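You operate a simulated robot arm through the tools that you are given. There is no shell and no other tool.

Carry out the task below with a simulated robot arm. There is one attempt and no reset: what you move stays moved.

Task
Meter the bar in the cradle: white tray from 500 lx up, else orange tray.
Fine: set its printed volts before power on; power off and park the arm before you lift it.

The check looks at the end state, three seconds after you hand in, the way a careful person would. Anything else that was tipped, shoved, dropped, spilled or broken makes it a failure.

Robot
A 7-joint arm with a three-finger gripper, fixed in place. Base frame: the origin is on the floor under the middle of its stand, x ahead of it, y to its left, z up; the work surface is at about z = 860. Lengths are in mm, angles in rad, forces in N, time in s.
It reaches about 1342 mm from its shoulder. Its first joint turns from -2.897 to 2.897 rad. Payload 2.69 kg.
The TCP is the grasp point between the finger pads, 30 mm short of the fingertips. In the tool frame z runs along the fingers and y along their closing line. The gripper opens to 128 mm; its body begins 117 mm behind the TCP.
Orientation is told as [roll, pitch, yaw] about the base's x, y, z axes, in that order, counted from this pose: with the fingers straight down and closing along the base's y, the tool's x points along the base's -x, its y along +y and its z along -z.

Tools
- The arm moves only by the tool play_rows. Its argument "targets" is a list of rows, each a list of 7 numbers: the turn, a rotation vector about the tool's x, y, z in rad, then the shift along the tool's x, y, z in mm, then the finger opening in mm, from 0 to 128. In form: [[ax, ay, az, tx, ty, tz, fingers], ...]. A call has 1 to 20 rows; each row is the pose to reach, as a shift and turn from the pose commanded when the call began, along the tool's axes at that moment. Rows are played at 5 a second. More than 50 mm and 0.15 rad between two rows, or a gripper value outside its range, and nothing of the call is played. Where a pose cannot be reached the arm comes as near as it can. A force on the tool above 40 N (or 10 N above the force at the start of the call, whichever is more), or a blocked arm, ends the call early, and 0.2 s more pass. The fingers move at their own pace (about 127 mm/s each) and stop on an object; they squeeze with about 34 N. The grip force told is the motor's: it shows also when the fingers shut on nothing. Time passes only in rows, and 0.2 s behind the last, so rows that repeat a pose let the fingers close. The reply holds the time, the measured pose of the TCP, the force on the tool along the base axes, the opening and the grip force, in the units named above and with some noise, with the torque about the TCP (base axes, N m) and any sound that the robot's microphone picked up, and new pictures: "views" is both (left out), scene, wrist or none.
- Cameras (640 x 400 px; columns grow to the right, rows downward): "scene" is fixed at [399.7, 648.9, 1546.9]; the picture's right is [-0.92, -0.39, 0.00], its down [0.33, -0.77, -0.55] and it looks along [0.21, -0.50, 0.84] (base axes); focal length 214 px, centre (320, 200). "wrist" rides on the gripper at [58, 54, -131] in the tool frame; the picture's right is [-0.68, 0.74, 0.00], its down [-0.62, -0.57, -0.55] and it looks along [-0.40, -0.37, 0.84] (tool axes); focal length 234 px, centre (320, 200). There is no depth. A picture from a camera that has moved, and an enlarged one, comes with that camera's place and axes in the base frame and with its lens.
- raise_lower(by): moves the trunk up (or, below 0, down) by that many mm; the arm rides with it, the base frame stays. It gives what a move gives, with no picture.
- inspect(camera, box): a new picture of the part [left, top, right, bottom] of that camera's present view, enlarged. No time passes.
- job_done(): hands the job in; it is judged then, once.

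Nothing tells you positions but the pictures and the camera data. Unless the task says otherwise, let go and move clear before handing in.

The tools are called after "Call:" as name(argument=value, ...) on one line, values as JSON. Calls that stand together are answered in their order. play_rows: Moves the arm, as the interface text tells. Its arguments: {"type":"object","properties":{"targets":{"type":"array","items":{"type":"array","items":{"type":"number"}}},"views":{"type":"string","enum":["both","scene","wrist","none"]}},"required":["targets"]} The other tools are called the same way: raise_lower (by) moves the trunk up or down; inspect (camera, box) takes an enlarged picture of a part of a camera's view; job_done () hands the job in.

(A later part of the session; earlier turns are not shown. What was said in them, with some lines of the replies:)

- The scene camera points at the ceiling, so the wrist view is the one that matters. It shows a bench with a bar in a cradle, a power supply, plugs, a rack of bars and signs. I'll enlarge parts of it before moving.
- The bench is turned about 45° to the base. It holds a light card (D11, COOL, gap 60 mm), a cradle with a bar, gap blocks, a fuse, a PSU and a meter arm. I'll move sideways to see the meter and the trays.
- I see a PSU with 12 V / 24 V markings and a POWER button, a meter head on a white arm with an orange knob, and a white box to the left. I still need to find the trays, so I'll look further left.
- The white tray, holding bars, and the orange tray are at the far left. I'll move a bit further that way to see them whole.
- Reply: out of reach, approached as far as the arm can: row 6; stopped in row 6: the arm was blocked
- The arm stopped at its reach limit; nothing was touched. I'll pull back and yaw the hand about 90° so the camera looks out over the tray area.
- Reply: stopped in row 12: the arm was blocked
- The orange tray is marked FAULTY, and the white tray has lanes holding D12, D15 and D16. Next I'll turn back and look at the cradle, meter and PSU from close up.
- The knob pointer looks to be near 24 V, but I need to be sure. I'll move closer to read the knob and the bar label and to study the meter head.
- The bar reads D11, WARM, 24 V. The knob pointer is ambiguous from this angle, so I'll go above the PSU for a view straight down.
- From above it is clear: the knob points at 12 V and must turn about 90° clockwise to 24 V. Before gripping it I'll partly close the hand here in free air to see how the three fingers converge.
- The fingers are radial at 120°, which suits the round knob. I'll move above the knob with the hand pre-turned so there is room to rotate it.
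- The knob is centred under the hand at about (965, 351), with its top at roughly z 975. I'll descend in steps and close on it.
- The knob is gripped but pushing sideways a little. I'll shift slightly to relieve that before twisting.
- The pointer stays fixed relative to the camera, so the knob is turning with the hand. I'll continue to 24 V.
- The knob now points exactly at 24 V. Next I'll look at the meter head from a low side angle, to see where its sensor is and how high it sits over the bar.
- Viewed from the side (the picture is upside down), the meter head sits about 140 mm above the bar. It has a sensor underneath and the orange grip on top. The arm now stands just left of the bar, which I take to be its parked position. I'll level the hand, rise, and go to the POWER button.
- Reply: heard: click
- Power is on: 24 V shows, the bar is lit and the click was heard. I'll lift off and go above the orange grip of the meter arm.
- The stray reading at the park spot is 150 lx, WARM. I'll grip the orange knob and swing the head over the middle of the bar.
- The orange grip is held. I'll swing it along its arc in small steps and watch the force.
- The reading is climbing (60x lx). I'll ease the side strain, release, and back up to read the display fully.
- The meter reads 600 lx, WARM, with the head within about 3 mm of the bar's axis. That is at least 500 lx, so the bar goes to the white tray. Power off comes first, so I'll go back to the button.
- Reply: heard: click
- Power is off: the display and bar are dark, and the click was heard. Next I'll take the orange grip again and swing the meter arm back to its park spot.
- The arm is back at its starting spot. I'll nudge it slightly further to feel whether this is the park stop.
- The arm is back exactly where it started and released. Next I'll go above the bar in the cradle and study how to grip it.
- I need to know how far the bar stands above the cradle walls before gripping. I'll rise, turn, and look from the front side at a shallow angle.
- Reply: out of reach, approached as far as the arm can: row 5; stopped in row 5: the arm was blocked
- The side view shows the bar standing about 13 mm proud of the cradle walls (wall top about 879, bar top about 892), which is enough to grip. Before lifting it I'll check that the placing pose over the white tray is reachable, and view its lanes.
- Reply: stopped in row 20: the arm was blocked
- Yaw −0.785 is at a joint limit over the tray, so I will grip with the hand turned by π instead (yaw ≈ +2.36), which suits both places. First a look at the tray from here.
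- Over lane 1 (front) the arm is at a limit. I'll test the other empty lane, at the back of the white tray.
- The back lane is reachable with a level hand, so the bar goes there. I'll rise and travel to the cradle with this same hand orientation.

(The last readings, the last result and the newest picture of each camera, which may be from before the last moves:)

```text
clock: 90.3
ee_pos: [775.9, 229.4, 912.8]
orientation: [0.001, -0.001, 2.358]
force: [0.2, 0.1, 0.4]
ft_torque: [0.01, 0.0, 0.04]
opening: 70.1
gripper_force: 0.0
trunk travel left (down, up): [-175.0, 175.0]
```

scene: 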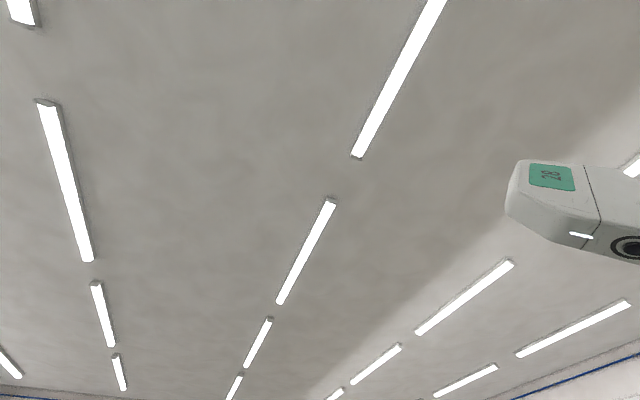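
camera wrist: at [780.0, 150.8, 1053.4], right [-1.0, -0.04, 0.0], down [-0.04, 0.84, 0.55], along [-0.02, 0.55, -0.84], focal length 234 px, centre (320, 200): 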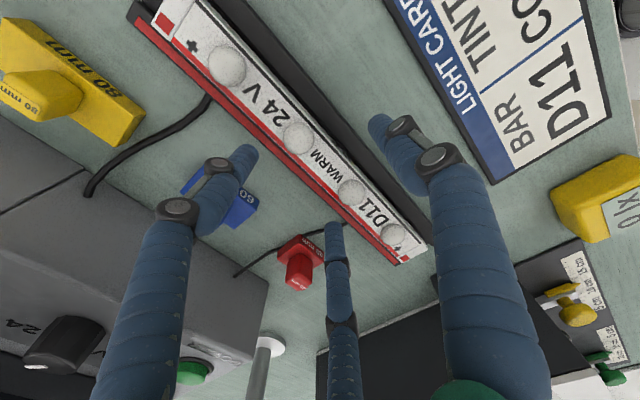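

Call:
play_rows(targets=[[0, 0, 0, 0, 0, 2, 70], [0, 0, 0, 0, 0, 3, 64]], views="wrist")

Call:
inspect(camera="wrist", box=[200, 60, 440, 240])

```text
clock: 90.9
ee_pos: [775.0, 229.4, 909.8]
orientation: [0.0, 0.0, 2.357]
force: [-0.1, 0.6, 0.2]
ft_torque: [0.02, 0.01, -0.01]
opening: 64.1
gripper_force: 0.0
trunk travel left (down, up): [-175.0, 175.0]
camera wrist: at [779.9, 150.8, 1041.2], right [-1.0, -0.04, 0.0], down [-0.04, 0.84, 0.55], along [-0.02, 0.55, -0.84], focal length 234 px, centre (320, 200)
```

wrist: 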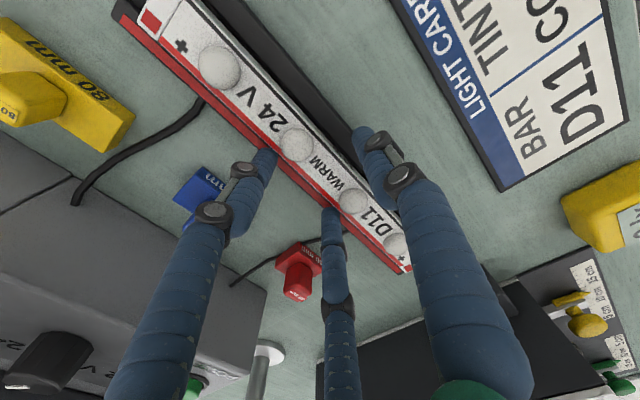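

```text
2.22 times, centred on (320, 150) of wrist
camera zoom: at [779.9, 150.8, 1041.2], right [-1.0, -0.04, 0.0], down [-0.04, 0.84, 0.55], along [-0.02, 0.55, -0.84], focal length 520 px, centre (320, 311)
```

zoom: 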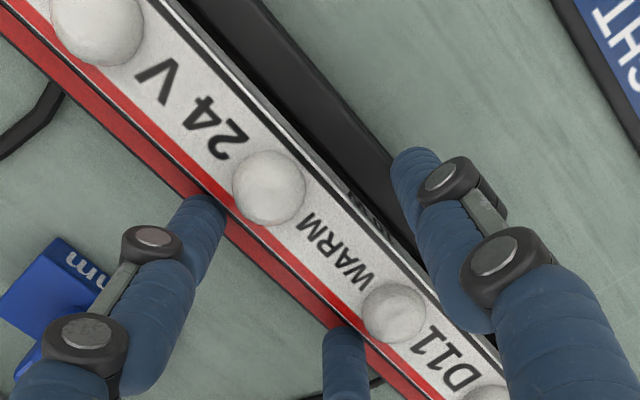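

Call:
play_rows(targets=[[0, 0, 0, 0, 0, 0, 54], [0, 0, 0, 0, 0, 0, 48], [0, 0, 0, 0, 0, 0, 44], [0, 0, 0, 0, 0, 0, 40]], views="wrist")

Call:
inspect(camera="wrist", box=[200, 60, 440, 240])

```text
clock: 91.9
ee_pos: [775.4, 228.5, 910.3]
orientation: [-0.001, 0.001, 2.357]
force: [-0.3, -0.1, 1.2]
ft_torque: [-0.03, -0.01, -0.01]
opening: 43.7
gripper_force: 33.8
trunk travel left (down, up): [-175.0, 175.0]
camera wrist: at [779.8, 150.7, 1041.3], right [-1.0, -0.04, 0.0], down [-0.04, 0.84, 0.55], along [-0.02, 0.55, -0.84], focal length 234 px, centre (320, 200)
```

wrist: 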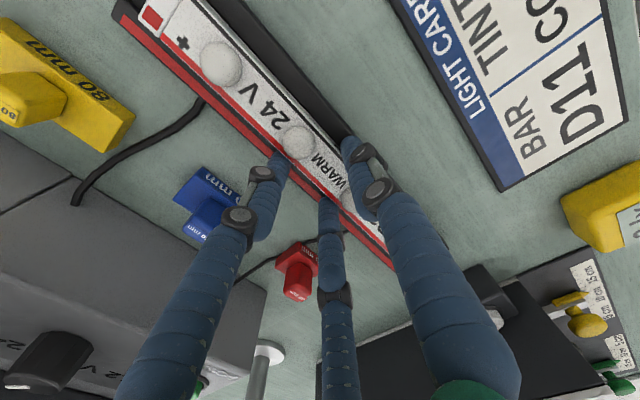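

```text
2.22 times, centred on (320, 150) of wrist
camera zoom: at [779.8, 150.7, 1041.3], right [-1.0, -0.04, 0.0], down [-0.04, 0.84, 0.55], along [-0.02, 0.55, -0.84], focal length 520 px, centre (320, 311)
```

zoom: 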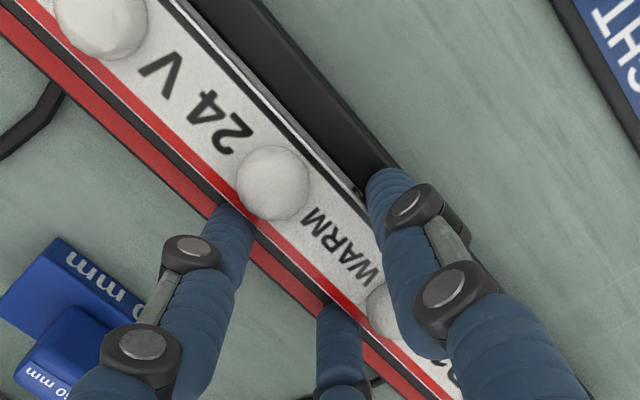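

The grip stopped at 43.7 mm on the bar with no side load. I'll tighten and lift slowly.

Call:
play_rows(targets=[[0, 0, 0, 0, 0, 0, 20], [0, 0, 0, 0, 0, 0, 20], [0, 0, 0, 0, 0, -4, 20], [0, 0, 0, 0, 0, -10, 20], [0, 0, 0, 0, 0, -20, 20]], views="wrist")

Call:
inspect(camera="wrist", box=[180, 0, 460, 240])

```text
clock: 93.1
ee_pos: [775.4, 228.9, 929.8]
orientation: [0.0, -0.001, 2.357]
force: [0.6, -0.3, -1.4]
ft_torque: [0.0, 0.01, -0.05]
opening: 43.9
gripper_force: 34.4
trunk travel left (down, up): [-175.0, 175.0]
camera wrist: at [780.1, 150.7, 1061.5], right [-1.0, -0.04, 0.0], down [-0.04, 0.84, 0.55], along [-0.02, 0.55, -0.84], focal length 234 px, centre (320, 200)
```

wrist: 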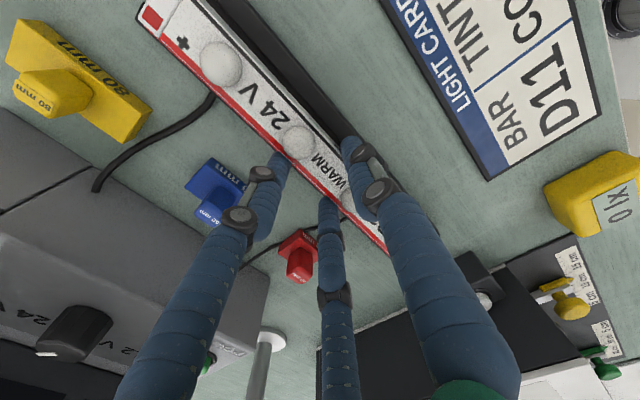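

```text
1.67 times, centred on (320, 120) of wrist
camera zoom: at [780.1, 150.7, 1061.5], right [-1.0, -0.04, 0.0], down [-0.04, 0.84, 0.55], along [-0.02, 0.55, -0.84], focal length 390 px, centre (320, 333)
```

zoom: 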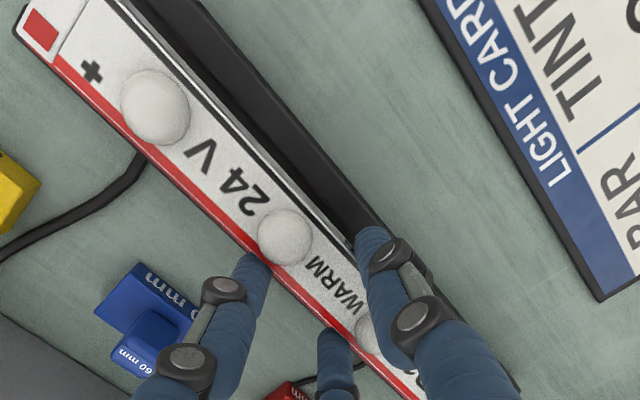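

The bar is up and level. I'll raise it straight to a safe height.

Call:
play_rows(targets=[[0, 0, 0, 0, 0, -30, 20], [0, 0, 0, 0, 0, -65, 20], [0, 0, 0, 0, 0, -105, 20], [0, 0, 0, 0, 0, -145, 20], [0, 0, 0, 0, 0, -185, 20], [0, 0, 0, 0, 0, -225, 20], [0, 0, 0, 0, 0, -260, 20], [0, 0, 0, 0, 0, -280, 20]], views="wrist")

```text
clock: 94.9
ee_pos: [777.2, 228.8, 1210.6]
orientation: [-0.001, 0.002, 2.358]
force: [-0.2, -0.6, -1.7]
ft_torque: [0.01, -0.05, 0.0]
opening: 43.7
gripper_force: 33.9
trunk travel left (down, up): [-175.0, 175.0]
camera wrist: at [780.8, 150.6, 1341.7], right [-1.0, -0.04, 0.0], down [-0.04, 0.84, 0.55], along [-0.02, 0.55, -0.84], focal length 234 px, centre (320, 200)
```

wrist: 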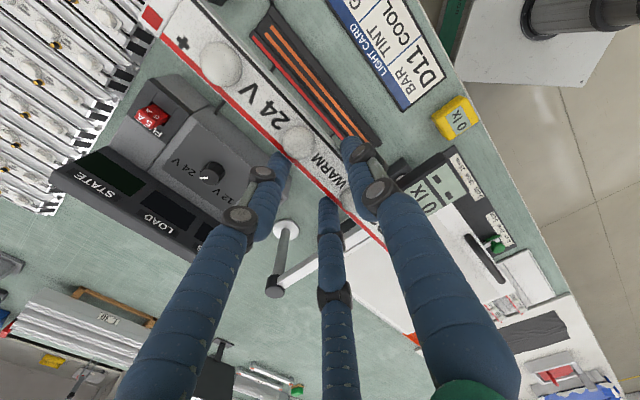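

Now I'll carry the bar along the bench at height, with gentle starts and stops.

Call:
play_rows(targets=[[0, 0, 0, -11.8, -2.2, 0, 20], [0, 0, 0, -31.4, -6, 0, 20], [0, 0, 0, -60.9, -11.6, 0, 20], [0, 0, 0, -98.2, -18.6, 0, 20], [0, 0, 0, -139.5, -26.5, 0, 20], [0, 0, 0, -180.8, -34.3, 0, 20], [0, 0, 0, -222, -42.1, 0, 20], [0, 0, 0, -263.3, -49.9, 0, 20], [0, 0, 0, -304.6, -57.8, 0, 20], [0, 0, 0, -341.9, -64.8, 0, 20], [0, 0, 0, -371.4, -70.4, 0, 20], [0, 0, 0, -391, -74.1, 0, 20]], views="wrist")

```text
clock: 97.5
ee_pos: [551.5, 557.6, 1210.8]
orientation: [0.0, -0.001, 2.358]
force: [0.1, -1.0, -0.9]
ft_torque: [-0.02, -0.03, -0.03]
opening: 43.7
gripper_force: 33.7
trunk travel left (down, up): [-175.0, 175.0]
camera wrist: at [554.9, 479.4, 1341.5], right [-1.0, -0.04, 0.0], down [-0.04, 0.84, 0.55], along [-0.02, 0.55, -0.84], focal length 234 px, centre (320, 200)
```

wrist: 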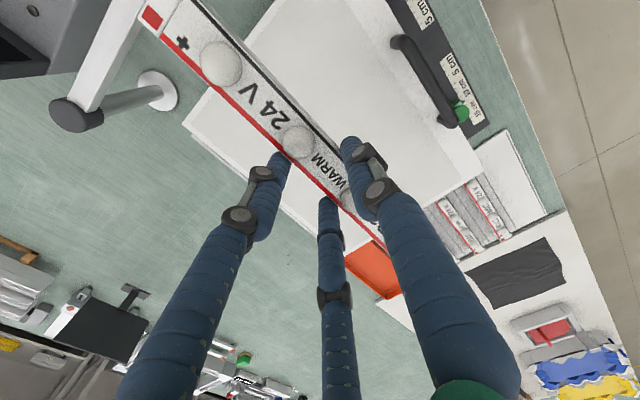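

Call:
play_rows(targets=[[0, 0, 0, -11.8, -2.3, 0, 20], [0, 0, 0, -31.4, -6, 0, 20], [0, 0, 0, -60.9, -11.7, 0, 20], [0, 0, 0, -100.1, -19.2, 0, 20], [0, 0, 0, -144.3, -27.6, 0, 20], [0, 0, 0, -188.5, -36.1, 0, 20], [0, 0, 0, -232.7, -44.6, 0, 20], [0, 0, 0, -276.8, -53, 0, 20], [0, 0, 0, -318.1, -60.9, 0, 20], [0, 0, 0, -355.4, -68.1, 0, 20], [0, 0, 0, -388.8, -74.4, 0, 20], [0, 0, 0, -416.3, -79.7, 0, 20], [0, 0, 0, -435.9, -83.5, 0, 20], [0, 0, 0, -447.5, -85.6, 0, 20]], views="wrist")

Call:
inspect(camera="wrist", box=[140, 0, 480, 240])

```text
clock: 100.5
ee_pos: [294.0, 936.0, 1210.8]
orientation: [0.001, -0.001, 2.358]
force: [0.7, -0.2, -1.9]
ft_torque: [0.0, -0.03, 0.0]
opening: 43.6
gripper_force: 33.8
trunk travel left (down, up): [-175.0, 175.0]
camera wrist: at [298.2, 856.6, 1341.1], right [-1.0, -0.04, 0.0], down [-0.04, 0.84, 0.55], along [-0.02, 0.55, -0.84], focal length 234 px, centre (320, 200)
```

wrist: 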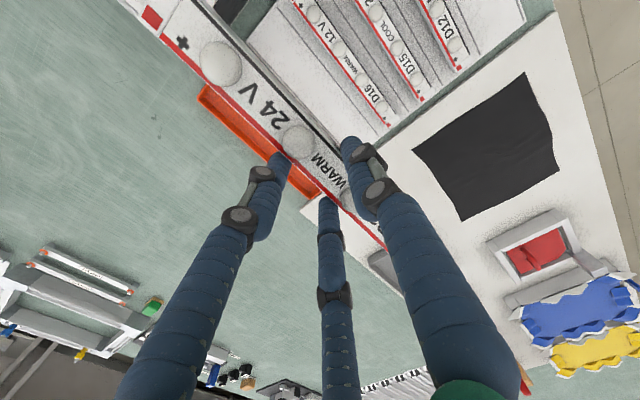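

```text
1.67 times, centred on (310, 120) of wrist
camera zoom: at [298.2, 856.6, 1341.1], right [-1.0, -0.04, 0.0], down [-0.04, 0.84, 0.55], along [-0.02, 0.55, -0.84], focal length 390 px, centre (337, 333)
```

zoom: 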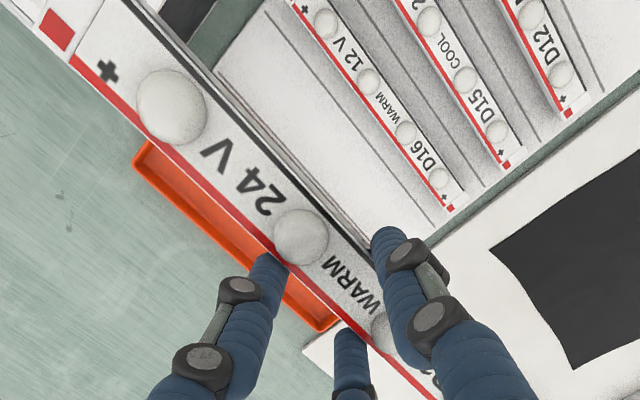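

The bar is above the back lane, lined up with the others. I'll lower it in stages.

Call:
play_rows(targets=[[0, 0, 0, 0, 0, 20, 20], [0, 0, 0, 0, 0, 55, 20], [0, 0, 0, 0, 0, 95, 20], [0, 0, 0, 0, 0, 135, 20], [0, 0, 0, 0, 0, 175, 20], [0, 0, 0, 0, 0, 215, 20], [0, 0, 0, 0, 0, 240, 20], [0, 0, 0, 0, 0, 255, 20]], views="wrist")

Call:
inspect(camera="wrist", box=[140, 0, 480, 240])

```text
clock: 102.3
ee_pos: [294.6, 932.6, 955.3]
orientation: [-0.001, -0.001, 2.359]
force: [-1.2, 0.0, -0.8]
ft_torque: [0.0, -0.02, -0.04]
opening: 43.5
gripper_force: 34.5
trunk travel left (down, up): [-175.0, 175.0]
camera wrist: at [298.3, 855.5, 1086.2], right [-1.0, -0.04, 0.0], down [-0.04, 0.83, 0.55], along [-0.02, 0.55, -0.84], focal length 234 px, centre (320, 200)
```

wrist: 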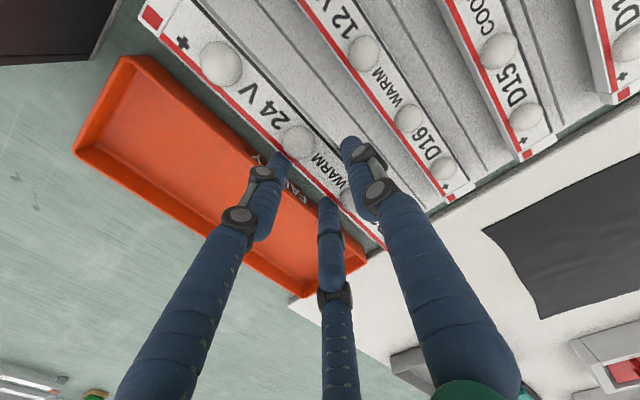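

```text
1.67 times, centred on (310, 120) of wrist
camera zoom: at [298.3, 855.5, 1086.2], right [-1.0, -0.04, 0.0], down [-0.04, 0.83, 0.55], along [-0.02, 0.55, -0.84], focal length 390 px, centre (337, 333)
```

zoom: 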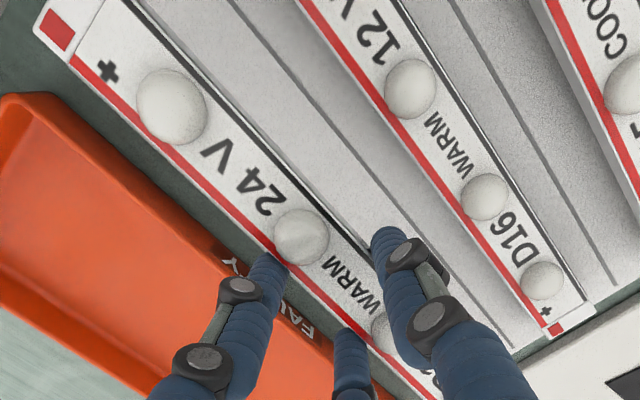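

Call:
play_rows(targets=[[0, 0, 0, 0, 0, 15, 20], [0, 0, 0, 0, 0, 28, 20], [0, 0, 0, 0, 0, 35, 20], [0, 0, 0, 0, 0, 38, 20]], views="wrist")

Call:
inspect(camera="wrist", box=[140, 0, 480, 240])

```text
clock: 103.3
ee_pos: [294.7, 935.0, 917.6]
orientation: [0.001, 0.0, 2.358]
force: [0.0, 0.7, -2.3]
ft_torque: [-0.01, 0.0, -0.01]
opening: 43.7
gripper_force: 34.1
trunk travel left (down, up): [-175.0, 175.0]
camera wrist: at [298.3, 855.8, 1048.3], right [-1.0, -0.04, 0.0], down [-0.04, 0.84, 0.55], along [-0.02, 0.55, -0.84], focal length 234 px, centre (320, 200)
```

wrist: 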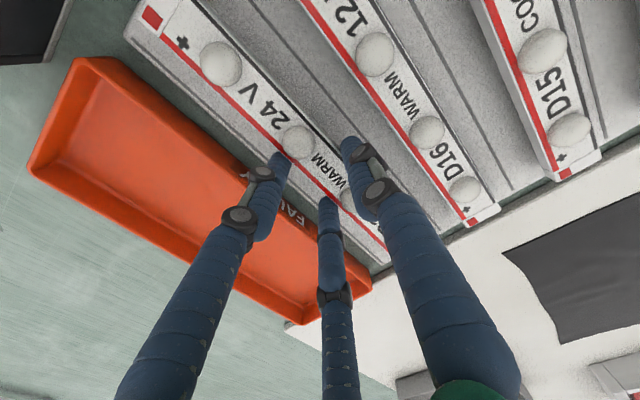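

```text
1.67 times, centred on (310, 120) of wrist
camera zoom: at [298.3, 855.8, 1048.3], right [-1.0, -0.04, 0.0], down [-0.04, 0.84, 0.55], along [-0.02, 0.55, -0.84], focal length 390 px, centre (337, 333)
```

zoom: 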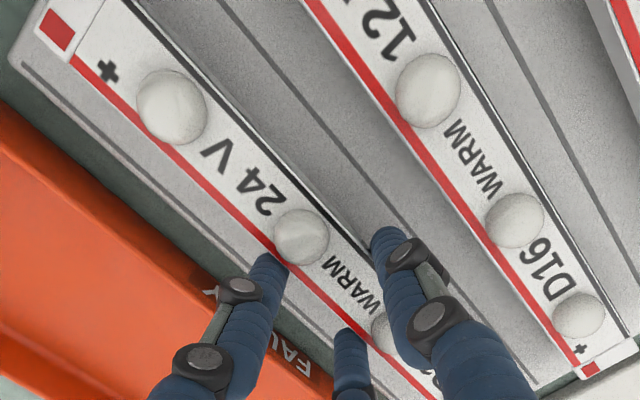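

Call:
play_rows(targets=[[0, 0, 0, 0, 0, 2, 20], [0, 0, 0, 0, 0, 4, 20], [0, 0, 0, 0, 0, 5, 20]], views="none")

Call:
play_rows(targets=[[0, 0, 0, 0, 0, 1, 20], [0, 0, 0, 0, 0, 2, 20], [0, 0, 0, 0, 0, 3, 20]], views="none")

```text
clock: 104.1
ee_pos: [293.6, 934.1, 911.6]
orientation: [0.0, 0.0, 2.358]
force: [0.5, 0.2, -1.1]
ft_torque: [0.01, 0.0, -0.06]
opening: 43.7
gripper_force: 33.9
trunk travel left (down, up): [-175.0, 175.0]
```

```text
clock: 104.9
ee_pos: [295.3, 933.5, 909.3]
orientation: [-0.003, 0.0, 2.358]
force: [-1.8, -1.5, 6.4]
ft_torque: [-0.43, -0.15, -0.1]
opening: 43.9
gripper_force: 34.1
trunk travel left (down, up): [-175.0, 175.0]
```

Call:
inspect(camera="wrist", box=[120, 0, 500, 240])

```text
1.67 times, centred on (310, 120) of wrist
camera zoom: at [298.4, 855.9, 1041.3], right [-1.0, -0.04, 0.0], down [-0.04, 0.83, 0.55], along [-0.02, 0.55, -0.84], focal length 390 px, centre (337, 333)
```

zoom: 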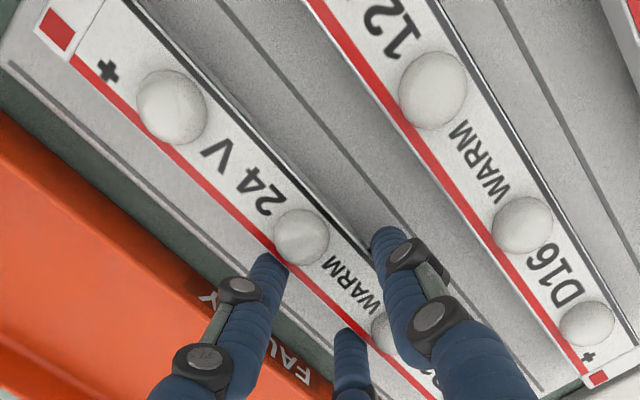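

The bar has touched down in the lane (6 N upward). I'll settle it, open a little, and rise straight up.

Call:
play_rows(targets=[[0, 0, 0, 0, 0, 0.6, 20], [0, 0, 0, 0, 0, 0.6, 46], [0, 0, 0, 0, 0, 0.6, 52], [0, 0, 0, 0, 0, 0.6, 56], [0, 0, 0, 0, 0, 0.6, 56]], views="wrist")

Call:
inspect(camera="wrist", box=[120, 0, 500, 240])

```text
clock: 106.1
ee_pos: [295.3, 934.2, 909.0]
orientation: [0.0, -0.001, 2.358]
force: [0.2, -0.1, 0.1]
ft_torque: [-0.02, 0.0, 0.02]
opening: 56.1
gripper_force: 0.1
trunk travel left (down, up): [-175.0, 175.0]
camera wrist: at [298.8, 855.9, 1039.5], right [-1.0, -0.04, 0.0], down [-0.04, 0.84, 0.55], along [-0.02, 0.55, -0.84], focal length 234 px, centre (320, 200)
```

wrist: 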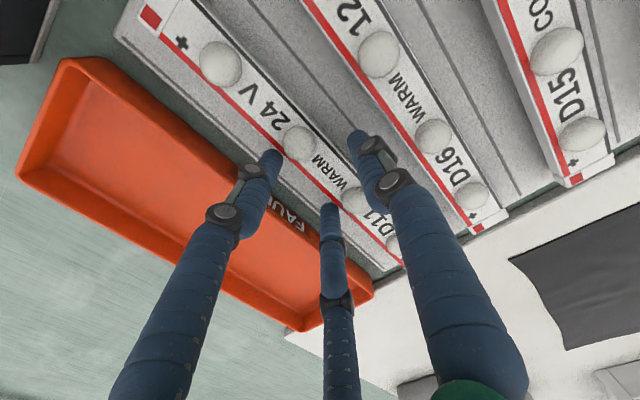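

```text
1.67 times, centred on (310, 120) of wrist
camera zoom: at [298.8, 855.9, 1039.5], right [-1.0, -0.04, 0.0], down [-0.04, 0.84, 0.55], along [-0.02, 0.55, -0.84], focal length 390 px, centre (337, 333)
```

zoom: 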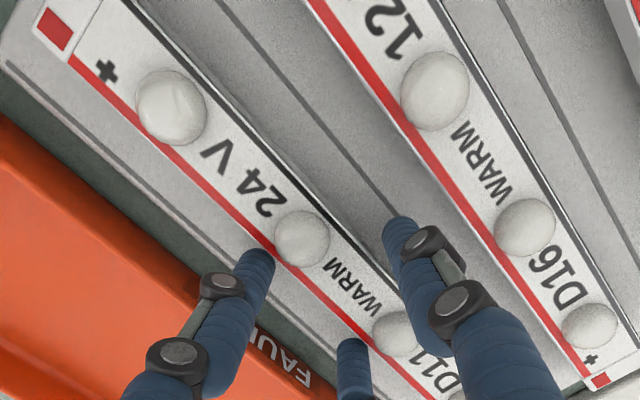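

Call:
play_rows(targets=[[0, 0, 0, 0, 0, -8, 58], [0, 0, 0, 0, 0, -22, 58], [0, 0, 0, 0, 0, -50, 60], [0, 0, 0, 0, 0, -90, 60], [0, 0, 0, 0, 0, -135, 60], [0, 0, 0, 0, 0, -180, 60], [0, 0, 0, 0, 0, -225, 60], [0, 0, 0, 0, 0, -270, 60]], views="wrist")

Call:
inspect(camera="wrist", box=[160, 0, 520, 220])

```text
clock: 107.9
ee_pos: [294.1, 933.2, 1178.5]
orientation: [0.0, 0.0, 2.357]
force: [0.1, 0.0, -0.2]
ft_torque: [0.02, 0.01, 0.02]
opening: 59.8
gripper_force: 0.1
trunk travel left (down, up): [-175.0, 175.0]
camera wrist: at [298.1, 856.0, 1309.7], right [-1.0, -0.04, 0.0], down [-0.04, 0.84, 0.55], along [-0.02, 0.55, -0.84], focal length 234 px, centre (320, 200)
```

wrist: 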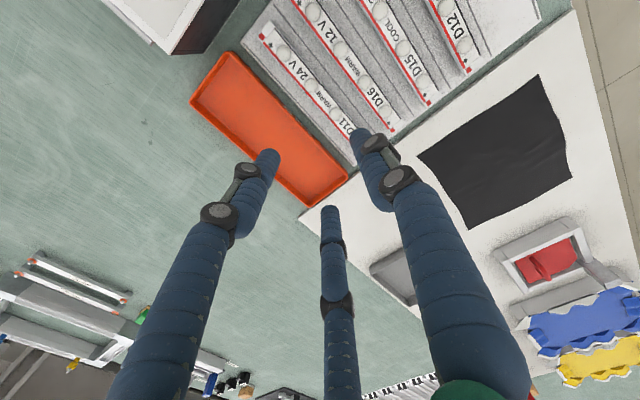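

```text
1.78 times, centred on (340, 110) of wrist
camera zoom: at [298.1, 856.0, 1309.7], right [-1.0, -0.04, 0.0], down [-0.04, 0.84, 0.55], along [-0.02, 0.55, -0.84], focal length 416 px, centre (284, 360)
```

zoom: 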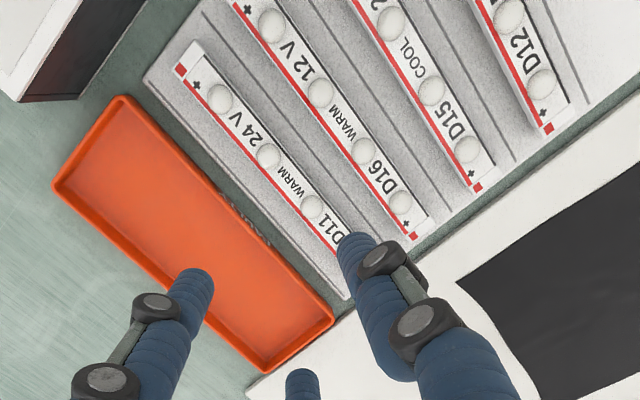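

D11 lies parallel in the back lane of the white tray. I'll move clear and take a final look at the tray, meter arm and PSU.

Call:
play_rows(targets=[[0, 0, 0, 20, 25, -15, 60], [0, 0, 0, 40, 55, -30, 60], [0, 0, 0, 60, 90, -45, 60], [0, 0, 0, 80, 125, -60, 60], [0, 0, 0, 100, 160, -75, 60], [0, 0, 0, 120, 195, -80, 60], [0, 0, 0, 140, 230, -80, 60]], views="wrist")

Call:
inspect(camera="wrist", box=[120, 60, 520, 280])

```text
clock: 109.5
ee_pos: [230.9, 671.8, 1258.6]
orientation: [0.001, -0.001, 2.359]
force: [-0.7, -0.5, -0.2]
ft_torque: [-0.01, 0.02, 0.01]
opening: 59.9
gripper_force: 0.0
trunk travel left (down, up): [-175.0, 175.0]
camera wrist: at [235.2, 593.7, 1389.3], right [-1.0, -0.04, 0.0], down [-0.04, 0.83, 0.55], along [-0.02, 0.55, -0.84], focal length 234 px, centre (320, 200)
```

wrist: 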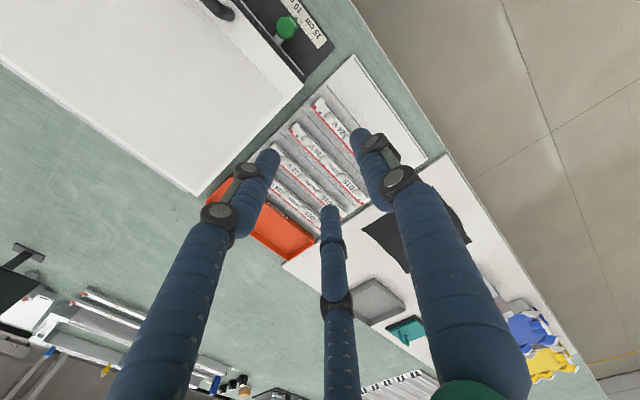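

```text
1.60 times, centred on (320, 170) of wrist
camera zoom: at [235.2, 593.7, 1389.3], right [-1.0, -0.04, 0.0], down [-0.04, 0.83, 0.55], along [-0.02, 0.55, -0.84], focal length 375 px, centre (320, 248)
```

zoom: 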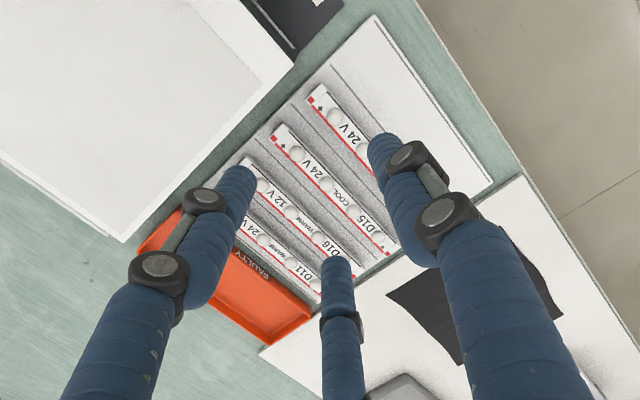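

Call:
play_rows(targets=[[0, 0, 0.14, 20, 0, 0, 90], [0, 0, 0.28, 40, 0, 0, 90], [0, 0, 0.42, 60, 0, 0, 90], [0, 0, 0.56, 80, 0, 0, 90], [0, 0, 0.7, 100, 0, 0, 90], [0, 0, 0.84, 120, 0, 0, 90], [0, 0, 0.98, 140, 0, 0, 90], [0, 0, 1.12, 160, 0, 0, 90], [0, 0, 1.26, 180, 0, 0, 90], [0, 0, 1.4, 200, 0, 0, 90], [0, 0, 1.54, 210, 0, 0, 90], [0, 0, 1.68, 210, 0, 0, 90], [0, 0, 1.82, 210, 0, 0, 90], [0, 0, 1.96, 210, 0, 0, 90], [0, 0, 2.1, 210, 0, 0, 90], [0, 0, 2.24, 210, 0, 0, 90], [0, 0, 2.35, 210, 0, 0, 90]], views="wrist")

Call:
inspect(camera="wrist", box=[180, 160, 500, 380])

```text
clock: 113.1
ee_pos: [379.5, 524.8, 1258.6]
orientation: [0.0, 0.0, 0.004]
force: [-0.6, 0.5, 0.0]
ft_torque: [-0.03, -0.06, -0.01]
opening: 90.1
gripper_force: 0.0
trunk travel left (down, up): [-175.0, 175.0]
camera wrist: at [321.9, 578.5, 1389.9], right [0.67, 0.74, 0.0], down [0.62, -0.56, 0.55], along [0.41, -0.37, -0.84], focal length 234 px, centre (320, 200)
```

wrist: 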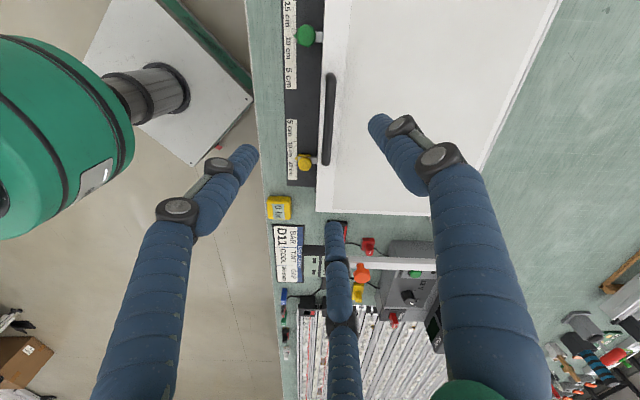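

```text
1.82 times, centred on (340, 270) of wrist
camera zoom: at [321.9, 578.5, 1389.9], right [0.67, 0.74, 0.0], down [0.62, -0.56, 0.55], along [0.41, -0.37, -0.84], focal length 426 px, centre (284, 73)
```

zoom: 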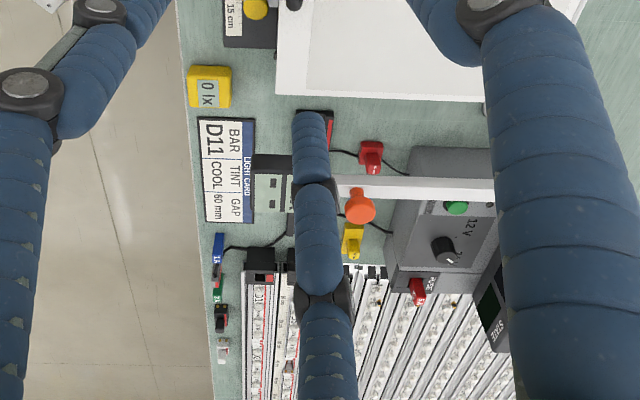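

Everything checks out: the PSU is off, the meter arm is back at its starting place, the other objects are undisturbed, and D11 (600 lx) is in the white tray. The hand is clear, so I'm handing the job in.

Call:
job_done()

```text
The job is handed in.
```

The bar in the cradle, D11, metered 600 lx (WARM), so I put it in the white tray, in the empty back lane beside D16. I've handed the job in, but no pass or fail result came back.

- **Volts:** D11 is printed 24 V and the supply knob was on 12 V. I turned it to 24 V before switching on; the supply then showed 24 V, 10 W and OK.
- **Metering:** I read it with the meter head almost directly over the bar, near its middle.
- **Before lifting:** I switched the power off and swung the meter arm back to exactly where it started. Nothing marks a park position and the arm moves freely past that spot, so I assumed its starting place was the park.
- **Light card mismatch:** the card on the bench lists D11 as COOL with a 60 mm gap, but both the bar and the meter say WARM. I didn't use the gap blocks, because the task gave only the lux limit.

In the final views the power was off, the hand was clear, and nothing else looked moved.
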